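You operate a simulated robot arm through the tools that you are given. There is no shell and no other tool.

You run a simulated robot arm. Do the job below in one go: nothing can be reset, and whatever is moved stays where it is left.

## Task
Add the rent bill and the phone bill on the calculator.
Fine: clear it first, key the totals in that order, end on the equals key.

The check looks at the end state, three seconds after you hand in, the way a careful person would. Anything else that was tipped, shoved, dropped, spilled or broken makes it a failure.

## Robot
A 7-joint arm with a two-finger parallel gripper, fixed in place. Base frame: the origin is on the floor under the middle of its stand, x ahead of it, y to its left, z up; the work surface is at about z = 0.74. Lengths are in m, angles in degrees, forces in N, time in s.
It reaches about 1.372 m from its shoulder. Its first joint turns from -149.0 to 149.0 degrees. Payload 3.43 kg.
The tool frame sits at the grasp point between the pads (the TCP): z along the fingers, y along the line on which they close. The tips reach 0.03 m beyond it. Largest opening 0.094 m; finger width 0.028, thickness 0.01; the body of the gripper, 0.05 by 0.096 m, starts 0.055 m behind the TCP.
Orientation is that of the tool frame in the base frame, as [roll, pitch, yaw] about the fixed x, y, z axes, in that order (R = Rz(yaw) Ry(pitch) Rx(roll)). With the fingers straight down and closing along the base's y, the tool's x points along the base's -x, its y along +y and its z along -z.

## Interface
- The arm moves only by the tool play_rows. Its argument "moves" is a list of rows, each a list of 7 numbers: the finger opening in m, from 0 to 0.094, then the shift along the base's x, y, z in units of 20 mm (1.0 is 20 mm), then the turn, a rotation vector about the base's x, y, z in units of 8 degrees (1.0 is 8 degrees). In form: [[jaw, x, y, z, wx, wy, wz], ...]. A call has 1 to 20 rows; each row shifts and turns the commanded pose from where the row before left it. A call with a number of a shift or a turn outside -1 to 1 is refused whole. Each row takes 0.2 s and may step no farther than 0.05 m and 8.6 degrees from the row before; otherwise, or with a gripper value out of range, the whole call is refused. A pose out of reach is approached as far as the arm can. The call stops where the force on the tool passes 40 N (or 10 N more than at its start, if that is more) or the arm is blocked; 0.2 s more then pass. Each finger travels about 0.045 m/s and halts on what it meets, pressing with about 43 N; the grip force reading is that of the motor and also rises with nothing between the fingers. The clock runs only during rows and for 0.2 s after the last one: add rows that do not move to give the fingers time. It gives the time, the measured TCP pose, the force on the tool (base axes), the opening and the grip force at its end, in the units of the frame above (readings bear some noise), with the torque about the TCP (base axes, N m) and any sound that the robot's microphone picked up.
- Cameras (640 x 400 px; columns grow to the right, rows downward): "scene" is fixed at [0.2199, 0.4996, 1.32]; the picture's right is [0.80, -0.60, 0.00], its down [-0.52, -0.69, -0.50] and it looks along [0.30, 0.40, -0.87] (base axes); focal length 320 px, centre (320, 200). "wrist" rides on the gripper at [0.076, 0.014, -0.102] in the tool frame; the picture's right is [-0.18, 0.98, 0.00], its down [-0.75, -0.14, -0.64] and it looks along [-0.63, -0.12, 0.77] (tool axes); focal length 243 px, centre (320, 200). There is no depth. A picture from a camera that has moved, and an enlarged one, comes with that camera's place and axes in the base frame and with its lens.
- get_image(camera): a new picture of that camera. It takes no simulated time.
- inspect(camera, box): a new picture of the part [left, top, right, bottom] of that camera's present view, enlarged. It takes no simulated time.
- job_done(): hands the job in; it is judged then, once.

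Nothing tells you positions but the pictures and the camera data. Unless the task says otherwise, let go and move clear before handing in.

The tools are called after "Request:" by a JSON object that holds its "name" and its "arguments". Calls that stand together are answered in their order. play_rows: Moves the arm, as the interface text tells. Its arguments: {"type":"object","properties":{"moves":{"type":"array","items":{"type":"array","items":{"type":"number"}}}},"required":["moves"]} The other tools are called the same way: get_image (camera) takes a picture; inspect (camera, box) takes an enlarged picture of a part of a camera's view; job_done () hands the job in.

At the start:

```text
clock: 0.0
tcp_pos: [0.4633, 0.5431, 0.9615]
ee_rot: [180.0, 0.0, -180.0]
wrist_force: [-0.1, 0.4, 0.4]
ft_torque: [-0.02, 0.01, -0.01]
grip_width: 0.094
grip_force: 0.0
```

scene: 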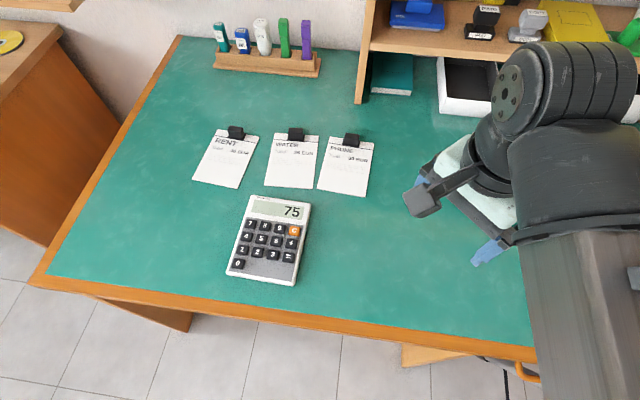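
wrist: 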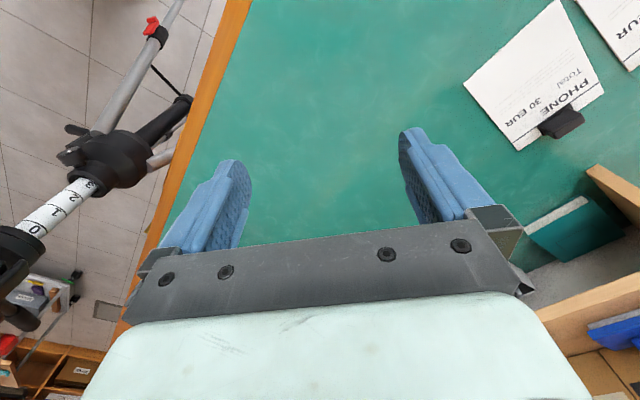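

I see three bills (rent, water, phone) on a desk and a calculator showing 75. I'll zoom in on the bills and the calculator before moving.

Request:
{"name": "inspect", "arguments": {"camera": "scene", "box": [180, 110, 390, 210]}}

Request:
{"name": "inspect", "arguments": {"camera": "scene", "box": [210, 185, 330, 295]}}

Request:
{"name": "inspect", "arguments": {"camera": "wrist", "box": [450, 0, 640, 150]}}

```text
3.05 times, centred on (285, 160) of scene
camera zoom: at [0.2199, 0.4996, 1.32], right [0.8, -0.6, 0.0], down [-0.52, -0.69, -0.5], along [0.3, 0.4, -0.87], focal length 974 px, centre (427, 322)
```

zoom: 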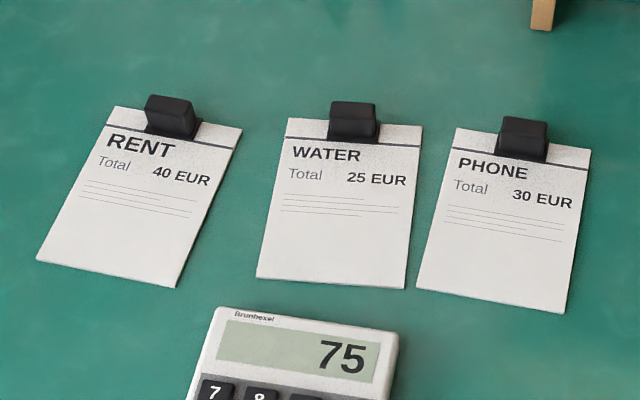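

```text
3.64 times, centred on (270, 240) of scene
camera zoom: at [0.2199, 0.4996, 1.32], right [0.8, -0.6, 0.0], down [-0.52, -0.69, -0.5], along [0.3, 0.4, -0.87], focal length 1162 px, centre (502, 54)
```

zoom: 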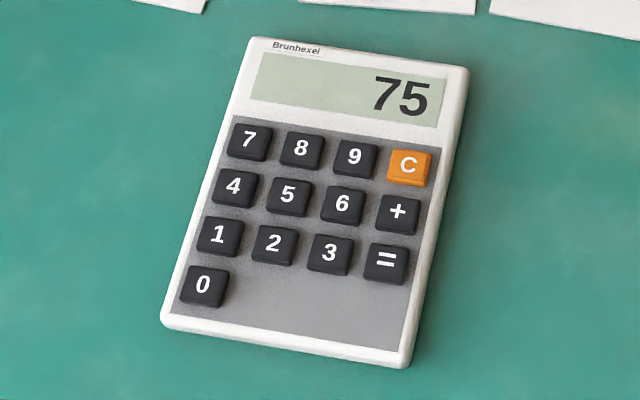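

```text
2.67 times, centred on (545, 75) of wrist
camera zoom: at [0.3855, 0.5573, 1.0631], right [0.18, 0.98, 0.0], down [0.75, -0.14, 0.64], along [0.63, -0.12, -0.77], focal length 647 px, centre (-280, 533)
```

zoom: 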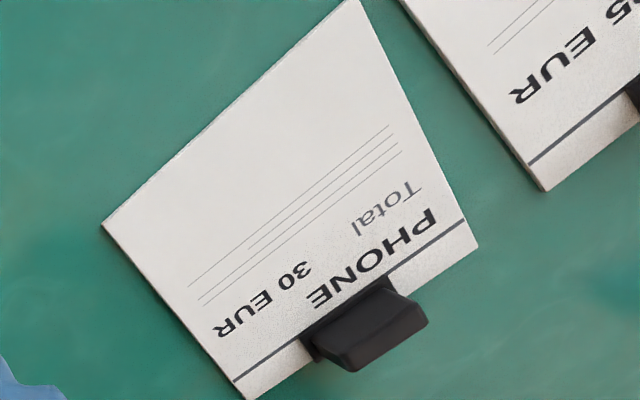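

The rent total is 40 and the phone total is 30, so the key sequence is C 4 0 + 3 0 = and should show 70. The calculator is centred near (0.28, 0.75), with its rows along about -46.7°. I'll move above it, line the gripper up with it, and look through the wrist camera.

Request:
{"name": "play_rows", "arguments": {"moves": [[0.094, -0.764, 0.87, -0.2, 0, 0, -0.487], [0.094, -0.764, 0.87, -0.2, 0, 0, -0.487], [0.094, -0.764, 0.87, -0.2, 0, 0, -0.487], [0.094, -0.764, 0.87, -0.2, 0, 0, -0.487], [0.094, -0.764, 0.87, -0.2, 0, 0, -0.487], [0.094, -0.764, 0.87, -0.2, 0, 0, -0.487], [0.094, -0.764, 0.87, -0.2, 0, 0, -0.487], [0.094, -0.764, 0.87, -0.2, 0, 0, -0.487], [0.094, -0.764, 0.87, -0.2, 0, 0, -0.487], [0.094, -0.764, 0.87, -0.2, 0, 0, -0.487], [0.094, -0.764, 0.87, -0.2, 0, 0, -0.487], [0.094, -0.764, 0.87, -0.2, 0, 0, -0.487], [0.094, 0, 0, 0, 0, 0, 0]]}}

```text
clock: 2.8
tcp_pos: [0.2787, 0.7516, 0.9121]
ee_rot: [-180.0, 0.0, 133.3]
wrist_force: [-0.2, -0.2, 0.0]
ft_torque: [-0.04, -0.05, 0.01]
grip_width: 0.0941
grip_force: 0.0
```

The arm is now above the calculator with the yaw lined up. I'll take pictures from both cameras to find the keys precisely.

Request:
{"name": "get_image", "arguments": {"camera": "wrist"}}

Request:
{"name": "get_image", "arguments": {"camera": "scene"}}

```text
taken
camera wrist: at [0.2364, 0.8176, 1.0151], right [0.84, 0.54, 0.0], down [0.41, -0.65, 0.64], along [0.35, -0.54, -0.77], focal length 243 px, centre (320, 200)
```

wrist: 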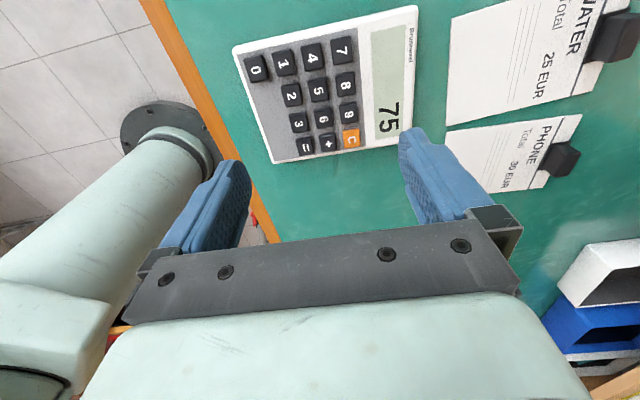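

```text
taken
```

scene: 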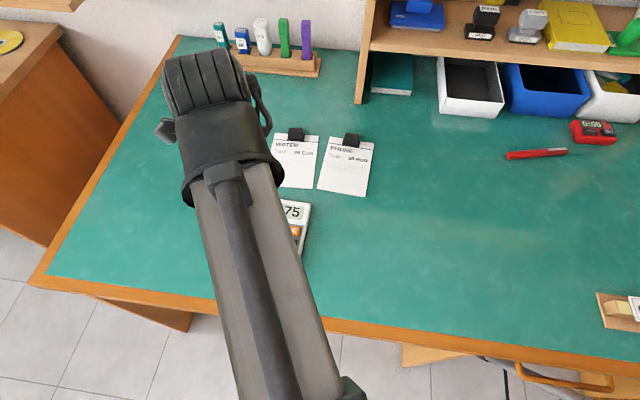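

The wrist camera shows every key. I'll zoom in for accurate pixel positions and work out the key plane.

Request:
{"name": "inspect", "arguments": {"camera": "wrist", "box": [225, 0, 425, 170]}}

```text
2.35 times, centred on (325, 85) of wrist
camera zoom: at [0.2364, 0.8176, 1.0151], right [0.84, 0.54, 0.0], down [0.41, -0.65, 0.64], along [0.35, -0.54, -0.77], focal length 571 px, centre (308, 471)
```

zoom: 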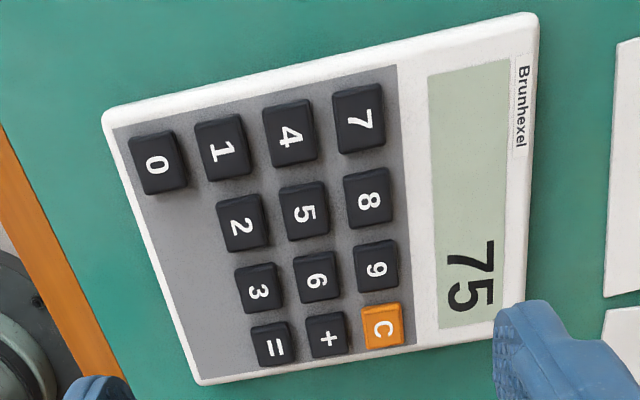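

Both cameras agree on the keys, with tops at about z = 0.76. C is near (0.333, 0.734), 4 near (0.254, 0.779), 0 near (0.214, 0.741), + near (0.313, 0.715), 3 near (0.2735, 0.7176), and = near (0.2935, 0.697). I'll close the fingers and hover over C.

Request:
{"name": "play_rows", "arguments": {"moves": [[0.0, 0.34, -0.111, -0.5, 0, 0, 0], [0.0, 0.34, -0.111, -0.5, 0, 0, 0], [0.0, 0.34, -0.111, -0.5, 0, 0, 0], [0.0, 0.34, -0.111, -0.5, 0, 0, 0], [0.0, 0.34, -0.111, -0.5, 0, 0, 0], [0.0, 0.34, -0.111, -0.5, 0, 0, 0], [0.0, 0.34, -0.111, -0.5, 0, 0, 0], [0.0, 0.34, -0.111, -0.5, 0, 0, 0], [0.0, 0, 0, 0, 0, 0, 0], [0.0, 0, 0, 0, 0, 0, 0]]}}

Request:
{"name": "get_image", "arguments": {"camera": "wrist"}}

Request:
{"name": "inspect", "arguments": {"camera": "scene", "box": [210, 170, 350, 300]}}

```text
clock: 5.0
tcp_pos: [0.334, 0.734, 0.8325]
ee_rot: [180.0, 0.0, 133.1]
wrist_force: [0.5, 0.7, 0.1]
ft_torque: [-0.04, 0.01, -0.03]
grip_width: 0.0002
grip_force: 33.4
```

```text
taken
camera wrist: at [0.2907, 0.8005, 0.935], right [0.84, 0.54, 0.0], down [0.41, -0.65, 0.64], along [0.35, -0.54, -0.77], focal length 243 px, centre (320, 200)
```

wrist: 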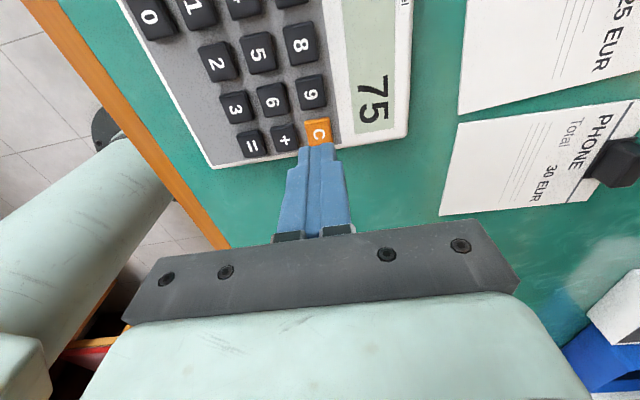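

```text
3.08 times, centred on (280, 235) of scene
camera zoom: at [0.2199, 0.4996, 1.32], right [0.8, -0.6, 0.0], down [-0.52, -0.69, -0.5], along [0.3, 0.4, -0.87], focal length 984 px, centre (443, 92)
```

zoom: 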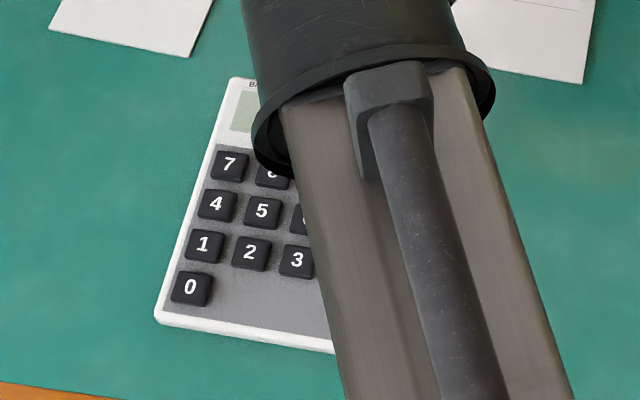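

The closed fingers line up with C. I'll descend most of the way, then feel for contact in 1 mm steps.

Request:
{"name": "play_rows", "arguments": {"moves": [[0.0, 0, 0, -0.6, 0, 0, 0], [0.0, 0, 0, -0.6, 0, 0, 0], [0.0, 0, 0, -0.5, 0, 0, 0], [0.0, 0, 0, 0, 0, 0, 0]]}}

Request:
{"name": "inspect", "arguments": {"camera": "wrist", "box": [220, 60, 420, 230]}}

```text
clock: 6.0
tcp_pos: [0.3333, 0.7337, 0.7982]
ee_rot: [180.0, 0.0, 133.3]
wrist_force: [-1.1, 0.1, 0.9]
ft_torque: [-0.02, -0.02, -0.01]
grip_width: 0.0002
grip_force: 32.7
```

```text
2.35 times, centred on (320, 145) of wrist
camera zoom: at [0.2906, 0.7995, 0.9008], right [0.84, 0.54, 0.0], down [0.41, -0.65, 0.64], along [0.35, -0.54, -0.77], focal length 571 px, centre (320, 329)
```

zoom: 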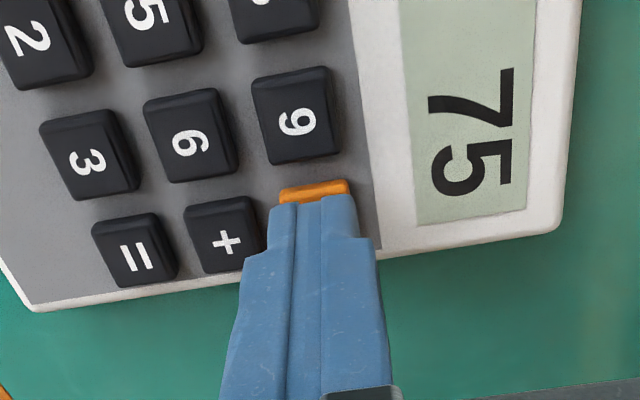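

The tip sits squarely over C, about 9 mm above it by my estimate. Next are 1 mm steps with force checks.

Request:
{"name": "play_rows", "arguments": {"moves": [[0.0, 0, 0, -0.1, 0, 0, 0], [0.0, 0, 0, -0.1, 0, 0, 0], [0.0, 0, 0, -0.1, 0, 0, 0], [0.0, 0, 0, 0, 0, 0, 0]]}}

Request:
{"name": "inspect", "arguments": {"camera": "wrist", "box": [220, 60, 420, 230]}}

```text
clock: 7.0
tcp_pos: [0.3345, 0.7328, 0.7922]
ee_rot: [-180.0, 0.0, 133.2]
wrist_force: [-0.9, 0.0, -0.4]
ft_torque: [-0.02, 0.0, 0.03]
grip_width: 0.0003
grip_force: 33.1
```

```text
2.35 times, centred on (320, 145) of wrist
camera zoom: at [0.2906, 0.7995, 0.8949], right [0.84, 0.54, 0.0], down [0.41, -0.65, 0.64], along [0.35, -0.54, -0.77], focal length 571 px, centre (320, 329)
```

zoom: 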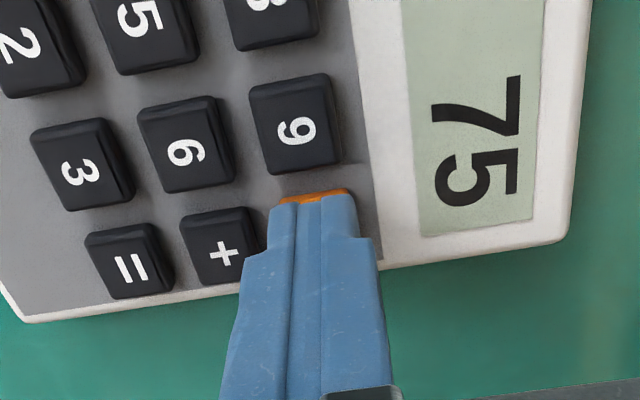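

No contact yet, with the tip at about 0.763. I'll keep going in 1 mm steps.

Request:
{"name": "play_rows", "arguments": {"moves": [[0.0, 0, 0, -0.05, 0, 0, 0], [0.0, 0, 0, -0.05, 0, 0, 0], [0.0, 0, 0, -0.05, 0, 0, 0], [0.0, 0, 0, 0, 0, 0, 0]]}}

Request:
{"name": "inspect", "arguments": {"camera": "wrist", "box": [220, 60, 420, 230]}}

```text
clock: 8.0
tcp_pos: [0.3339, 0.7342, 0.7896]
ee_rot: [-179.9, 0.1, 133.2]
wrist_force: [-1.6, 0.1, 1.7]
ft_torque: [-0.02, 0.0, -0.02]
grip_width: 0.0
grip_force: 32.9
heard: click
```

```text
2.35 times, centred on (320, 145) of wrist
camera zoom: at [0.2906, 0.7995, 0.8921], right [0.84, 0.54, 0.0], down [0.41, -0.65, 0.64], along [0.35, -0.54, -0.77], focal length 571 px, centre (320, 329)
```

zoom: 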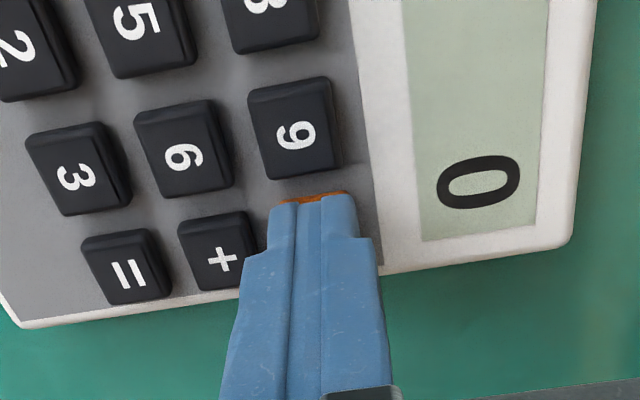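

A click sounded and the display reads 0, so C worked at a commanded TCP z of about 0.790. I'll lift, move over the 4 and press to the same depth.

Request:
{"name": "play_rows", "arguments": {"moves": [[0.0, 0, 0, 0.5, 0, 0, 0], [0.0, 0, 0, 0.5, 0, 0, 0], [0.0, -0.796, 0.448, 0, 0, 0, 0], [0.0, -0.796, 0.448, 0, 0, 0, 0], [0.0, -0.796, 0.448, 0, 0, 0, 0], [0.0, -0.796, 0.448, 0, 0, 0, 0], [0.0, -0.796, 0.448, 0, 0, 0, 0], [0.0, 0, 0, -0.4, 0, 0, 0], [0.0, 0, 0, 0, 0, 0, 0]]}}

Request:
{"name": "inspect", "arguments": {"camera": "wrist", "box": [220, 60, 420, 230]}}

```text
clock: 10.0
tcp_pos: [0.2556, 0.7781, 0.8013]
ee_rot: [-180.0, -0.1, 133.2]
wrist_force: [-0.7, -0.2, -0.7]
ft_torque: [-0.01, -0.01, 0.0]
grip_width: 0.0004
grip_force: 33.3
```

```text
2.35 times, centred on (320, 145) of wrist
camera zoom: at [0.2116, 0.8442, 0.9042], right [0.84, 0.54, 0.0], down [0.41, -0.65, 0.64], along [0.35, -0.54, -0.77], focal length 571 px, centre (320, 329)
```

zoom: 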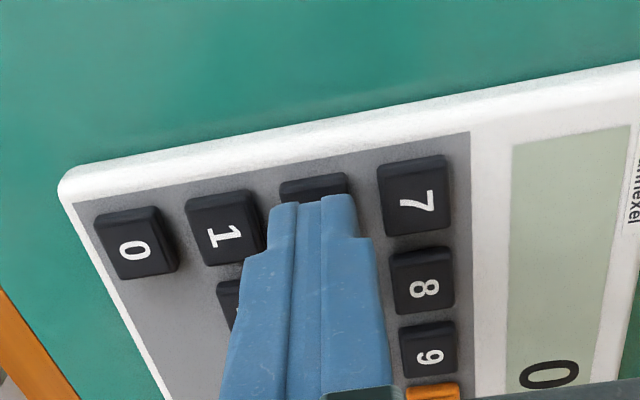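

The tip is centred on the 4. I'll press to the same depth and lift.

Request:
{"name": "play_rows", "arguments": {"moves": [[0.0, 0, 0, -0.2, 0, 0, 0], [0.0, 0, 0, -0.15, 0, 0, 0], [0.0, 0, 0, -0.05, 0, 0, 0], [0.0, 0, 0, -0.05, 0, 0, 0], [0.0, 0, 0, -0.05, 0, 0, 0], [0.0, 0, 0, -0.05, 0, 0, 0], [0.0, 0, 0, -0.05, 0, 0, 0], [0.0, 0, 0, 0, 0, 0, 0]]}}

Request:
{"name": "inspect", "arguments": {"camera": "wrist", "box": [220, 60, 420, 230]}}

```text
clock: 11.8
tcp_pos: [0.2532, 0.7796, 0.7889]
ee_rot: [-179.9, 0.0, 133.2]
wrist_force: [0.1, -0.5, 1.4]
ft_torque: [-0.05, 0.01, 0.02]
grip_width: 0.0
grip_force: 33.3
heard: click
```

```text
2.35 times, centred on (320, 145) of wrist
camera zoom: at [0.211, 0.8444, 0.8918], right [0.84, 0.54, 0.0], down [0.41, -0.65, 0.64], along [0.35, -0.54, -0.77], focal length 571 px, centre (320, 329)
```

zoom: 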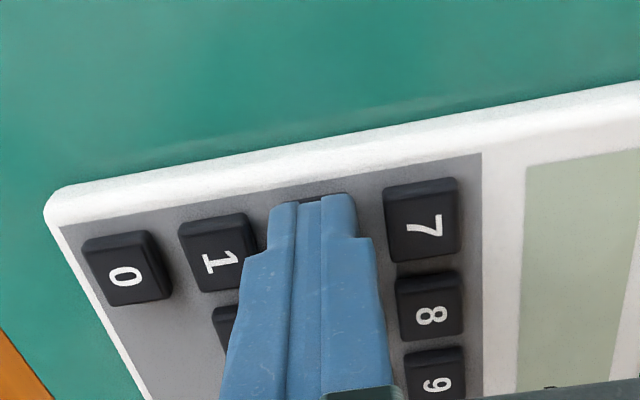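

The 4 clicked. I'll lift and move over the 0, then check alignment and the display.

Request:
{"name": "play_rows", "arguments": {"moves": [[0.0, 0, 0, 0.5, 0, 0, 0], [0.0, 0, 0, 0.5, 0, 0, 0], [0.0, -0.663, -0.623, 0, 0, 0, 0], [0.0, -0.663, -0.623, 0, 0, 0, 0], [0.0, -0.664, -0.624, 0, 0, 0, 0], [0.0, 0, 0, -0.4, 0, 0, 0], [0.0, 0, 0, 0, 0, 0, 0]]}}

Request:
{"name": "get_image", "arguments": {"camera": "wrist"}}

Request:
{"name": "get_image", "arguments": {"camera": "scene"}}

Request:
{"name": "inspect", "arguments": {"camera": "wrist", "box": [220, 60, 420, 230]}}

```text
clock: 13.4
tcp_pos: [0.214, 0.7419, 0.8018]
ee_rot: [180.0, 0.0, 133.3]
wrist_force: [-0.2, 0.4, -0.7]
ft_torque: [-0.03, 0.03, -0.01]
grip_width: 0.0
grip_force: 33.0
```

```text
taken
camera wrist: at [0.1715, 0.8069, 0.9044], right [0.84, 0.54, 0.0], down [0.41, -0.65, 0.64], along [0.35, -0.54, -0.77], focal length 243 px, centre (320, 200)
```

wrist: 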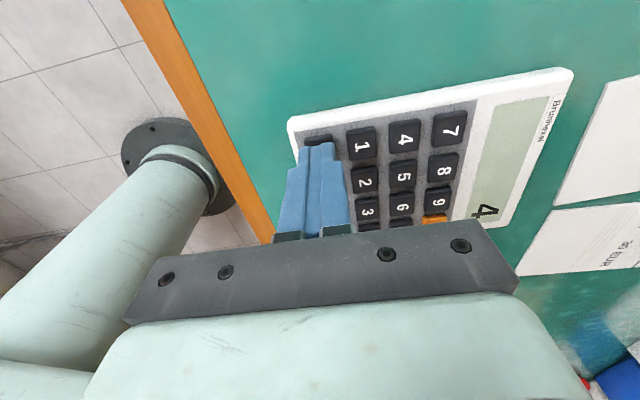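

```text
taken
```

scene: 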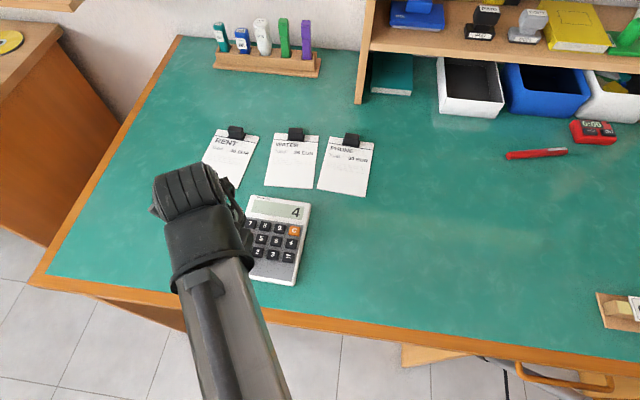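

```text
2.35 times, centred on (320, 145) of wrist
camera zoom: at [0.1715, 0.8069, 0.9044], right [0.84, 0.54, 0.0], down [0.41, -0.65, 0.64], along [0.35, -0.54, -0.77], focal length 571 px, centre (320, 329)
```

zoom: 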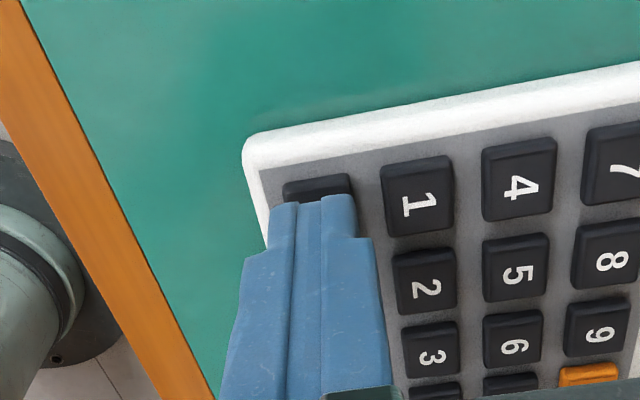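

The display shows 4 and the tip is centred over the 0. I'll press 0, lift, and move over +.

Request:
{"name": "play_rows", "arguments": {"moves": [[0.0, 0, 0, -0.2, 0, 0, 0], [0.0, 0, 0, -0.15, 0, 0, 0], [0.0, 0, 0, -0.05, 0, 0, 0], [0.0, 0, 0, -0.05, 0, 0, 0], [0.0, 0, 0, -0.05, 0, 0, 0], [0.0, 0, 0, -0.05, 0, 0, 0], [0.0, 0, 0, -0.05, 0, 0, 0], [0.0, 0, 0, 0, 0, 0, 0], [0.0, 0, 0, 0.5, 0, 0, 0], [0.0, 0, 0, 0.5, 0, 0, 0], [0.0, 0, 0, 0, 0, 0, 0]]}}

Request:
{"name": "get_image", "arguments": {"camera": "wrist"}}

Request:
{"name": "inspect", "arguments": {"camera": "scene", "box": [210, 180, 330, 290]}}

```text
clock: 15.8
tcp_pos: [0.2143, 0.7423, 0.8084]
ee_rot: [-180.0, 0.0, 133.3]
wrist_force: [-0.4, 0.3, -0.2]
ft_torque: [0.0, 0.0, 0.0]
grip_width: 0.0
grip_force: 32.9
heard: click
```

```text
taken
camera wrist: at [0.1715, 0.8073, 0.9121], right [0.84, 0.54, 0.0], down [0.41, -0.65, 0.64], along [0.35, -0.54, -0.77], focal length 243 px, centre (320, 200)
```

wrist: 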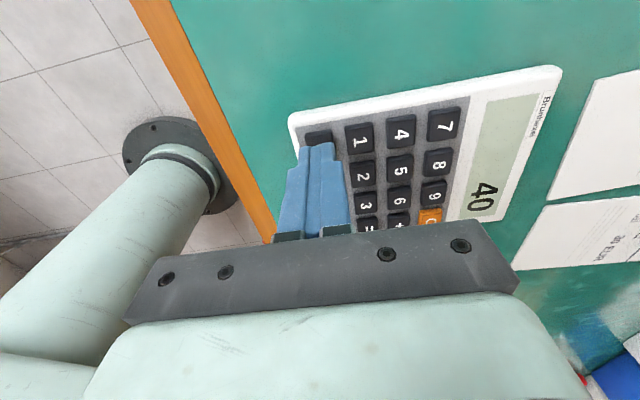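

```text
3.64 times, centred on (270, 235) of scene
camera zoom: at [0.2199, 0.4996, 1.32], right [0.8, -0.6, 0.0], down [-0.52, -0.69, -0.5], along [0.3, 0.4, -0.87], focal length 1162 px, centre (502, 73)
```

zoom: 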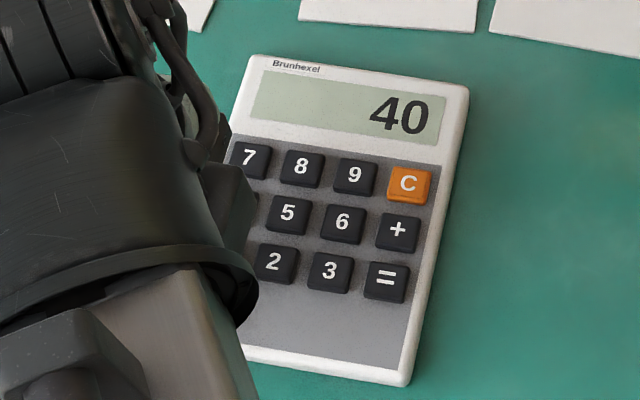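

The display reads 40, and the calculator hasn't moved. Next I'll go over + at (0.313, 0.715) and check alignment.

Request:
{"name": "play_rows", "arguments": {"moves": [[0.0, 0.829, -0.2175, 0, 0, 0, 0], [0.0, 0.829, -0.2175, 0, 0, 0, 0], [0.0, 0.829, -0.2175, 0, 0, 0, 0], [0.0, 0.829, -0.2175, 0, 0, 0, 0], [0.0, 0.829, -0.2175, 0, 0, 0, 0], [0.0, 0.83, -0.2175, 0, 0, 0, 0], [0.0, 0, 0, -0.4, 0, 0, 0], [0.0, 0, 0, 0, 0, 0, 0]]}}

Request:
{"name": "inspect", "arguments": {"camera": "wrist", "box": [220, 60, 420, 230]}}

```text
clock: 17.6
tcp_pos: [0.3125, 0.7153, 0.8009]
ee_rot: [180.0, 0.0, 133.2]
wrist_force: [-1.3, -0.2, 0.5]
ft_torque: [-0.04, 0.03, 0.0]
grip_width: 0.0
grip_force: 33.1
```

```text
2.35 times, centred on (320, 145) of wrist
camera zoom: at [0.2707, 0.7809, 0.9042], right [0.84, 0.54, 0.0], down [0.41, -0.65, 0.64], along [0.35, -0.54, -0.77], focal length 571 px, centre (320, 329)
```

zoom: 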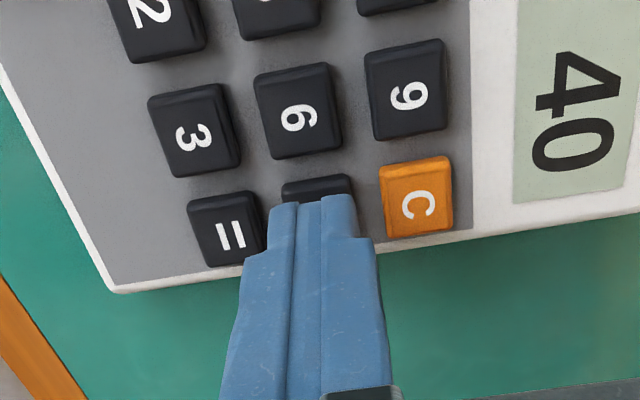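

The tip is centred on + between = and C. I'll press, hold and lift.

Request:
{"name": "play_rows", "arguments": {"moves": [[0.0, 0, 0, -0.2, 0, 0, 0], [0.0, 0, 0, -0.15, 0, 0, 0], [0.0, 0, 0, -0.05, 0, 0, 0], [0.0, 0, 0, -0.05, 0, 0, 0], [0.0, 0, 0, -0.05, 0, 0, 0], [0.0, 0, 0, -0.05, 0, 0, 0], [0.0, 0, 0, -0.05, 0, 0, 0], [0.0, 0, 0, 0, 0, 0, 0], [0.0, 0, 0, 0.5, 0, 0, 0], [0.0, 0, 0, 0.5, 0, 0, 0], [0.0, 0, 0, 0, 0, 0, 0]]}}

Request:
{"name": "inspect", "arguments": {"camera": "wrist", "box": [220, 30, 440, 230]}}

```text
clock: 20.0
tcp_pos: [0.3137, 0.714, 0.8088]
ee_rot: [-179.9, 0.1, 133.2]
wrist_force: [-0.3, 0.2, 1.9]
ft_torque: [0.01, -0.02, 0.01]
grip_width: 0.0
grip_force: 33.1
heard: click
```

```text
2.00 times, centred on (330, 130) of wrist
camera zoom: at [0.271, 0.7808, 0.9118], right [0.84, 0.54, 0.0], down [0.41, -0.65, 0.64], along [0.35, -0.54, -0.77], focal length 485 px, centre (300, 340)
```

zoom: 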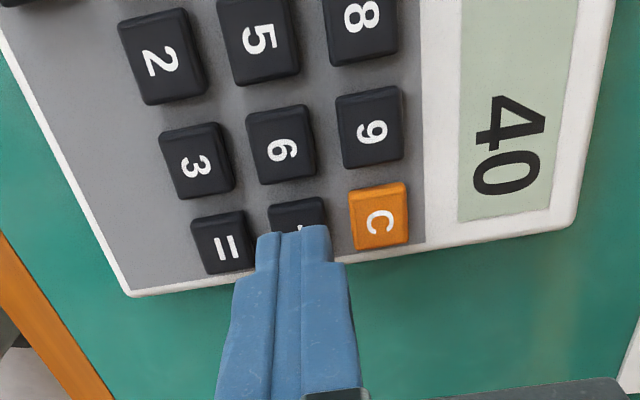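

+ clicked once, and the display still shows 40 as expected. Next is the 3.

Request:
{"name": "play_rows", "arguments": {"moves": [[0.0, -0.663, 0.042, 0, 0, 0, 0], [0.0, -0.663, 0.042, 0, 0, 0, 0], [0.0, -0.664, 0.041, 0, 0, 0, 0], [0.0, 0, 0, -0.4, 0, 0, 0], [0.0, 0, 0, 0, 0, 0, 0]]}}

Request:
{"name": "inspect", "arguments": {"camera": "wrist", "box": [220, 60, 420, 230]}}

```text
clock: 21.2
tcp_pos: [0.2738, 0.7189, 0.8011]
ee_rot: [-179.9, -0.1, 133.2]
wrist_force: [-0.3, -0.5, -0.6]
ft_torque: [-0.04, 0.0, -0.02]
grip_width: 0.0
grip_force: 32.6
```

```text
2.35 times, centred on (320, 145) of wrist
camera zoom: at [0.231, 0.7837, 0.9045], right [0.84, 0.54, 0.0], down [0.41, -0.65, 0.64], along [0.35, -0.54, -0.77], focal length 571 px, centre (320, 329)
```

zoom: 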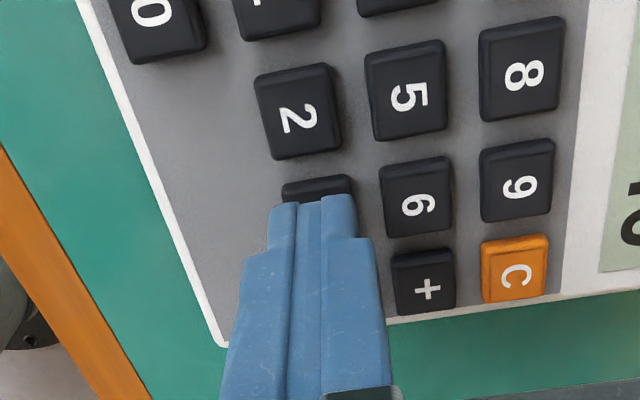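

The tip is centred on the 3. I'll press, hold and lift.

Request:
{"name": "play_rows", "arguments": {"moves": [[0.0, 0, 0, -0.2, 0, 0, 0], [0.0, 0, 0, -0.15, 0, 0, 0], [0.0, 0, 0, -0.05, 0, 0, 0], [0.0, 0, 0, -0.05, 0, 0, 0], [0.0, 0, 0, -0.05, 0, 0, 0], [0.0, 0, 0, -0.05, 0, 0, 0], [0.0, 0, 0, -0.05, 0, 0, 0], [0.0, 0, 0, 0, 0, 0, 0], [0.0, 0, 0, 0.5, 0, 0, 0], [0.0, 0, 0, 0.5, 0, 0, 0], [0.0, 0, 0, 0, 0, 0, 0]]}}

Request:
{"name": "get_image", "arguments": {"camera": "wrist"}}

```text
clock: 23.6
tcp_pos: [0.2743, 0.7196, 0.8082]
ee_rot: [-180.0, 0.0, 133.2]
wrist_force: [-0.3, 0.6, -0.1]
ft_torque: [0.02, 0.01, -0.02]
grip_width: 0.0001
grip_force: 32.7
heard: click
```

```text
taken
camera wrist: at [0.2308, 0.7832, 0.912], right [0.84, 0.54, 0.0], down [0.41, -0.65, 0.64], along [0.35, -0.54, -0.77], focal length 243 px, centre (320, 200)
```

wrist: 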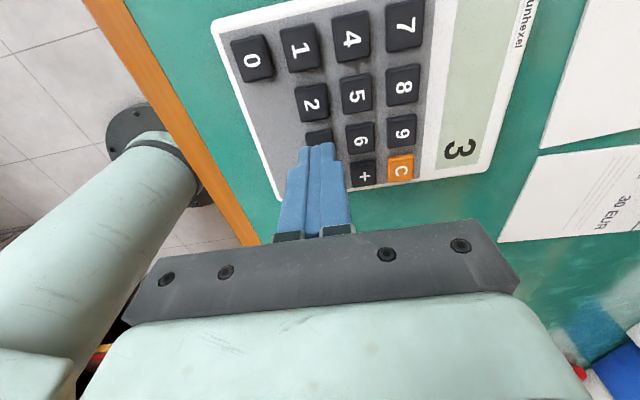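

The display shows 3. I'll move over the 0 and check alignment.

Request:
{"name": "play_rows", "arguments": {"moves": [[0.0, -0.746, 0.295, 0, 0, 0, 0], [0.0, -0.746, 0.295, 0, 0, 0, 0], [0.0, -0.746, 0.295, 0, 0, 0, 0], [0.0, -0.747, 0.295, 0, 0, 0, 0], [0.0, 0, 0, -0.4, 0, 0, 0], [0.0, 0, 0, 0, 0, 0, 0]]}}

Request:
{"name": "inspect", "arguments": {"camera": "wrist", "box": [220, 60, 420, 230]}}

```text
clock: 25.0
tcp_pos: [0.2137, 0.741, 0.8012]
ee_rot: [-180.0, 0.0, 133.2]
wrist_force: [-0.1, 1.0, -0.1]
ft_torque: [0.04, 0.0, 0.03]
grip_width: 0.0001
grip_force: 32.7
```

```text
2.35 times, centred on (320, 145) of wrist
camera zoom: at [0.1719, 0.807, 0.9042], right [0.84, 0.54, 0.0], down [0.41, -0.65, 0.64], along [0.35, -0.54, -0.77], focal length 571 px, centre (320, 329)
```

zoom: 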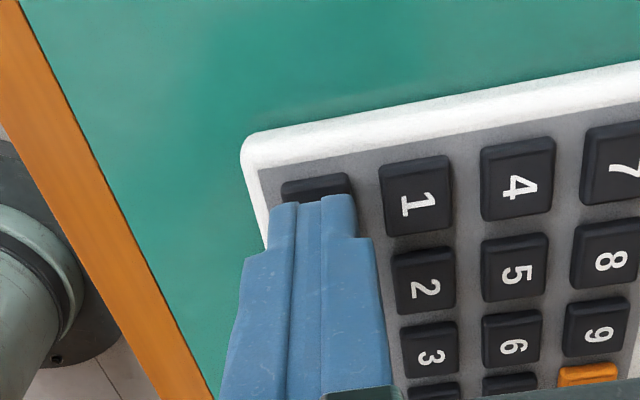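

The tip is centred on the 0, so I'll press and lift.

Request:
{"name": "play_rows", "arguments": {"moves": [[0.0, 0, 0, -0.2, 0, 0, 0], [0.0, 0, 0, -0.15, 0, 0, 0], [0.0, 0, 0, -0.05, 0, 0, 0], [0.0, 0, 0, -0.05, 0, 0, 0], [0.0, 0, 0, -0.05, 0, 0, 0], [0.0, 0, 0, -0.05, 0, 0, 0], [0.0, 0, 0, -0.05, 0, 0, 0], [0.0, 0, 0, 0, 0, 0, 0], [0.0, 0, 0, 0.5, 0, 0, 0], [0.0, 0, 0, 0.5, 0, 0, 0], [0.0, 0, 0, 0, 0, 0, 0]]}}

Request:
{"name": "inspect", "arguments": {"camera": "scene", "box": [210, 180, 330, 290]}}

```text
clock: 27.4
tcp_pos: [0.2138, 0.7415, 0.8086]
ee_rot: [180.0, 0.0, 133.2]
wrist_force: [-0.3, 0.3, -0.5]
ft_torque: [-0.02, 0.02, 0.02]
grip_width: 0.0
grip_force: 32.9
heard: click
```

```text
3.64 times, centred on (270, 235) of scene
camera zoom: at [0.2199, 0.4996, 1.32], right [0.8, -0.6, 0.0], down [-0.52, -0.69, -0.5], along [0.3, 0.4, -0.87], focal length 1162 px, centre (502, 73)
```

zoom: 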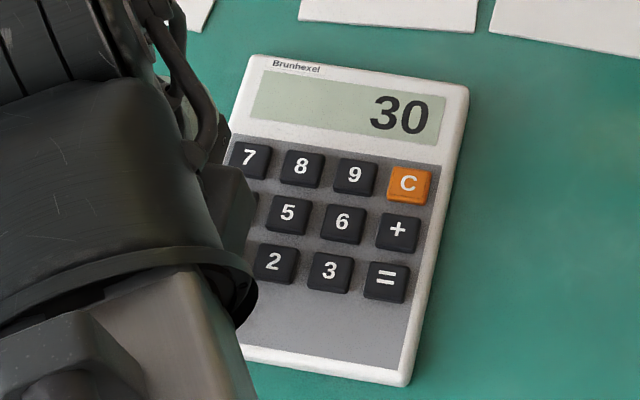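

The display shows 30. I'll move to the = key at (0.2935, 0.697).

Request:
{"name": "play_rows", "arguments": {"moves": [[0.0, 0.797, -0.445, 0, 0, 0, 0], [0.0, 0.797, -0.445, 0, 0, 0, 0], [0.0, 0.797, -0.445, 0, 0, 0, 0], [0.0, 0.797, -0.445, 0, 0, 0, 0], [0.0, 0.797, -0.445, 0, 0, 0, 0], [0.0, 0, 0, -0.4, 0, 0, 0], [0.0, 0, 0, 0, 0, 0, 0]]}}

Request:
{"name": "inspect", "arguments": {"camera": "wrist", "box": [220, 60, 420, 230]}}

```text
clock: 29.0
tcp_pos: [0.2942, 0.6978, 0.8012]
ee_rot: [-179.9, 0.1, 133.3]
wrist_force: [0.7, -0.9, 0.3]
ft_torque: [-0.03, 0.02, 0.0]
grip_width: 0.0001
grip_force: 32.9
```

```text
2.35 times, centred on (320, 145) of wrist
camera zoom: at [0.251, 0.7626, 0.9041], right [0.84, 0.54, 0.0], down [0.41, -0.65, 0.64], along [0.35, -0.54, -0.77], focal length 571 px, centre (320, 329)
```

zoom: 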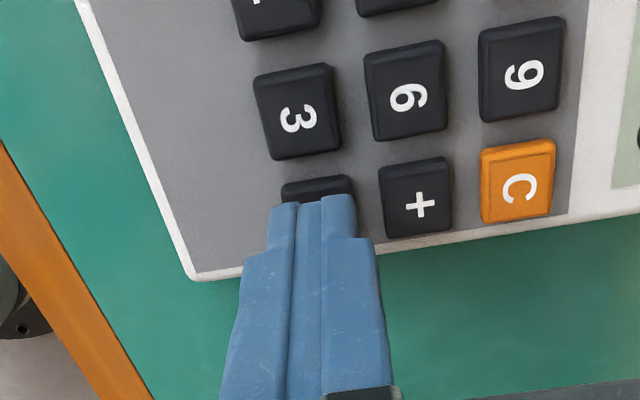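

The tip is centred on =. I'll press it, lift, and raise well clear of the calculator.

Request:
{"name": "play_rows", "arguments": {"moves": [[0.0, 0, 0, -0.2, 0, 0, 0], [0.0, 0, 0, -0.15, 0, 0, 0], [0.0, 0, 0, -0.05, 0, 0, 0], [0.0, 0, 0, -0.05, 0, 0, 0], [0.0, 0, 0, -0.05, 0, 0, 0], [0.0, 0, 0, -0.05, 0, 0, 0], [0.0, 0, 0, -0.05, 0, 0, 0], [0.0, 0, 0, 0, 0, 0, 0], [0.0, 0, 0, 0.5, 0, 0, 0], [0.0, 0, 0, 0.5, 0, 0, 0], [0.0, 0, 0, 0.8, 0, 0, 0], [0.0, 0, 0, 0.8, 0, 0, 0], [0.0, 0, 0, 0.8, 0, 0, 0], [0.0, 0, 0, 0.8, 0, 0, 0], [0.0, 0, 0, 0.8, 0, 0, 0], [0.0, 0, 0, 0, 0, 0, 0]]}}

Request:
{"name": "get_image", "arguments": {"camera": "wrist"}}

Request:
{"name": "get_image", "arguments": {"camera": "scene"}}

```text
clock: 32.4
tcp_pos: [0.2952, 0.6964, 0.8889]
ee_rot: [180.0, -0.1, 133.2]
wrist_force: [0.7, -1.1, -0.2]
ft_torque: [0.01, 0.01, -0.03]
grip_width: 0.0
grip_force: 33.2
heard: click
```

```text
taken
camera wrist: at [0.2509, 0.7629, 0.9921], right [0.84, 0.54, 0.0], down [0.41, -0.65, 0.64], along [0.35, -0.54, -0.77], focal length 243 px, centre (320, 200)
```

wrist: 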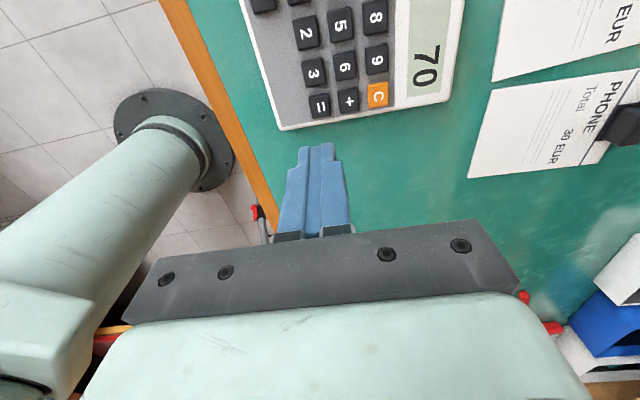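

```text
taken
```

scene: 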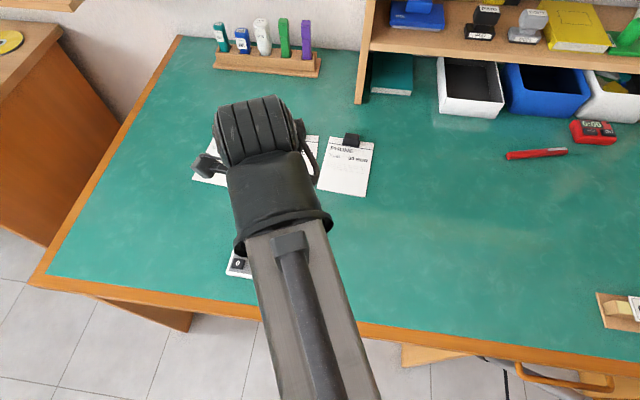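

The display reads 70, which is 40 + 30, with = pressed last. I'll retreat toward the start pose so the calculator is clear and check the scene once more.

Request:
{"name": "play_rows", "arguments": {"moves": [[0.0, 0, 0, 0.8, 0, 0, 0], [0.0, 0.9, -0.82, 0.3, 0, 0, 0.58], [0.0, 0.9, -0.82, 0.3, 0, 0, 0.58], [0.0, 0.9, -0.82, 0.3, 0, 0, 0.58], [0.0, 0.9, -0.82, 0.3, 0, 0, 0.58], [0.0, 0.9, -0.82, 0.3, 0, 0, 0.58], [0.0, 0.9, -0.82, 0.3, 0, 0, 0.58], [0.0, 0.9, -0.82, 0.3, 0, 0, 0.58], [0.0, 0.9, -0.82, 0.3, 0, 0, 0.58], [0.0, 0.9, -0.82, 0.3, 0, 0, 0.58], [0.0, 0, 0, 0, 0, 0, 0], [0.0, 0, 0, 0, 0, 0, 0]]}}

Request:
{"name": "get_image", "arguments": {"camera": "scene"}}

Request:
{"name": "inspect", "arguments": {"camera": "scene", "box": [210, 185, 330, 295]}}

```text
clock: 35.0
tcp_pos: [0.4565, 0.5506, 0.9593]
ee_rot: [-180.0, 0.0, 175.0]
wrist_force: [0.1, -0.5, -0.2]
ft_torque: [-0.01, 0.01, 0.03]
grip_width: 0.0001
grip_force: 33.2
```

```text
taken
```

scene: 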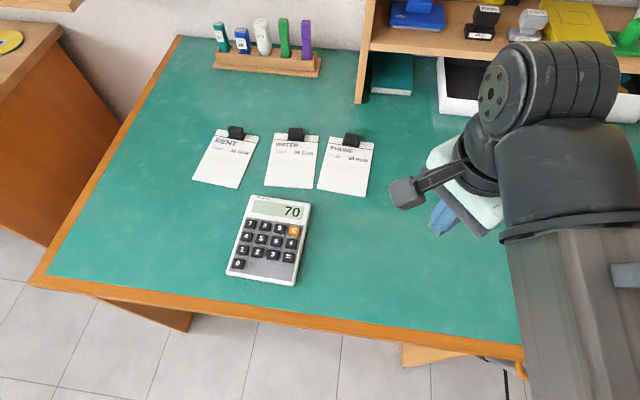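

```text
3.64 times, centred on (270, 240) of scene
camera zoom: at [0.2199, 0.4996, 1.32], right [0.8, -0.6, 0.0], down [-0.52, -0.69, -0.5], along [0.3, 0.4, -0.87], focal length 1162 px, centre (502, 54)
```

zoom: 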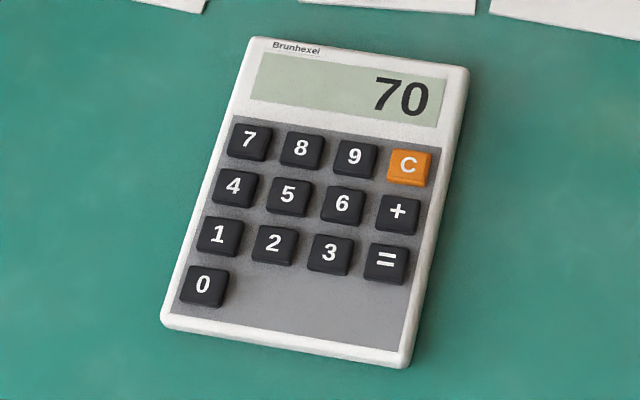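

The calculator shows 70, it and the bills are where they started, and the arm is clear. I'm handing in now.

Request:
{"name": "job_done", "arguments": {}}

```text
The job is handed in.
```

The calculator now shows 70: the rent bill (40 EUR) plus the phone bill (30 EUR). I cleared it first, then keyed C, 4, 0, +, 3, 0, =. Each press gave one click, and the display read as expected along the way.

The calculator and the bills are where they started. The arm is back near its starting position, clear of the desk, with the fingers closed and empty. The job is handed in, but I haven't seen the check's result.
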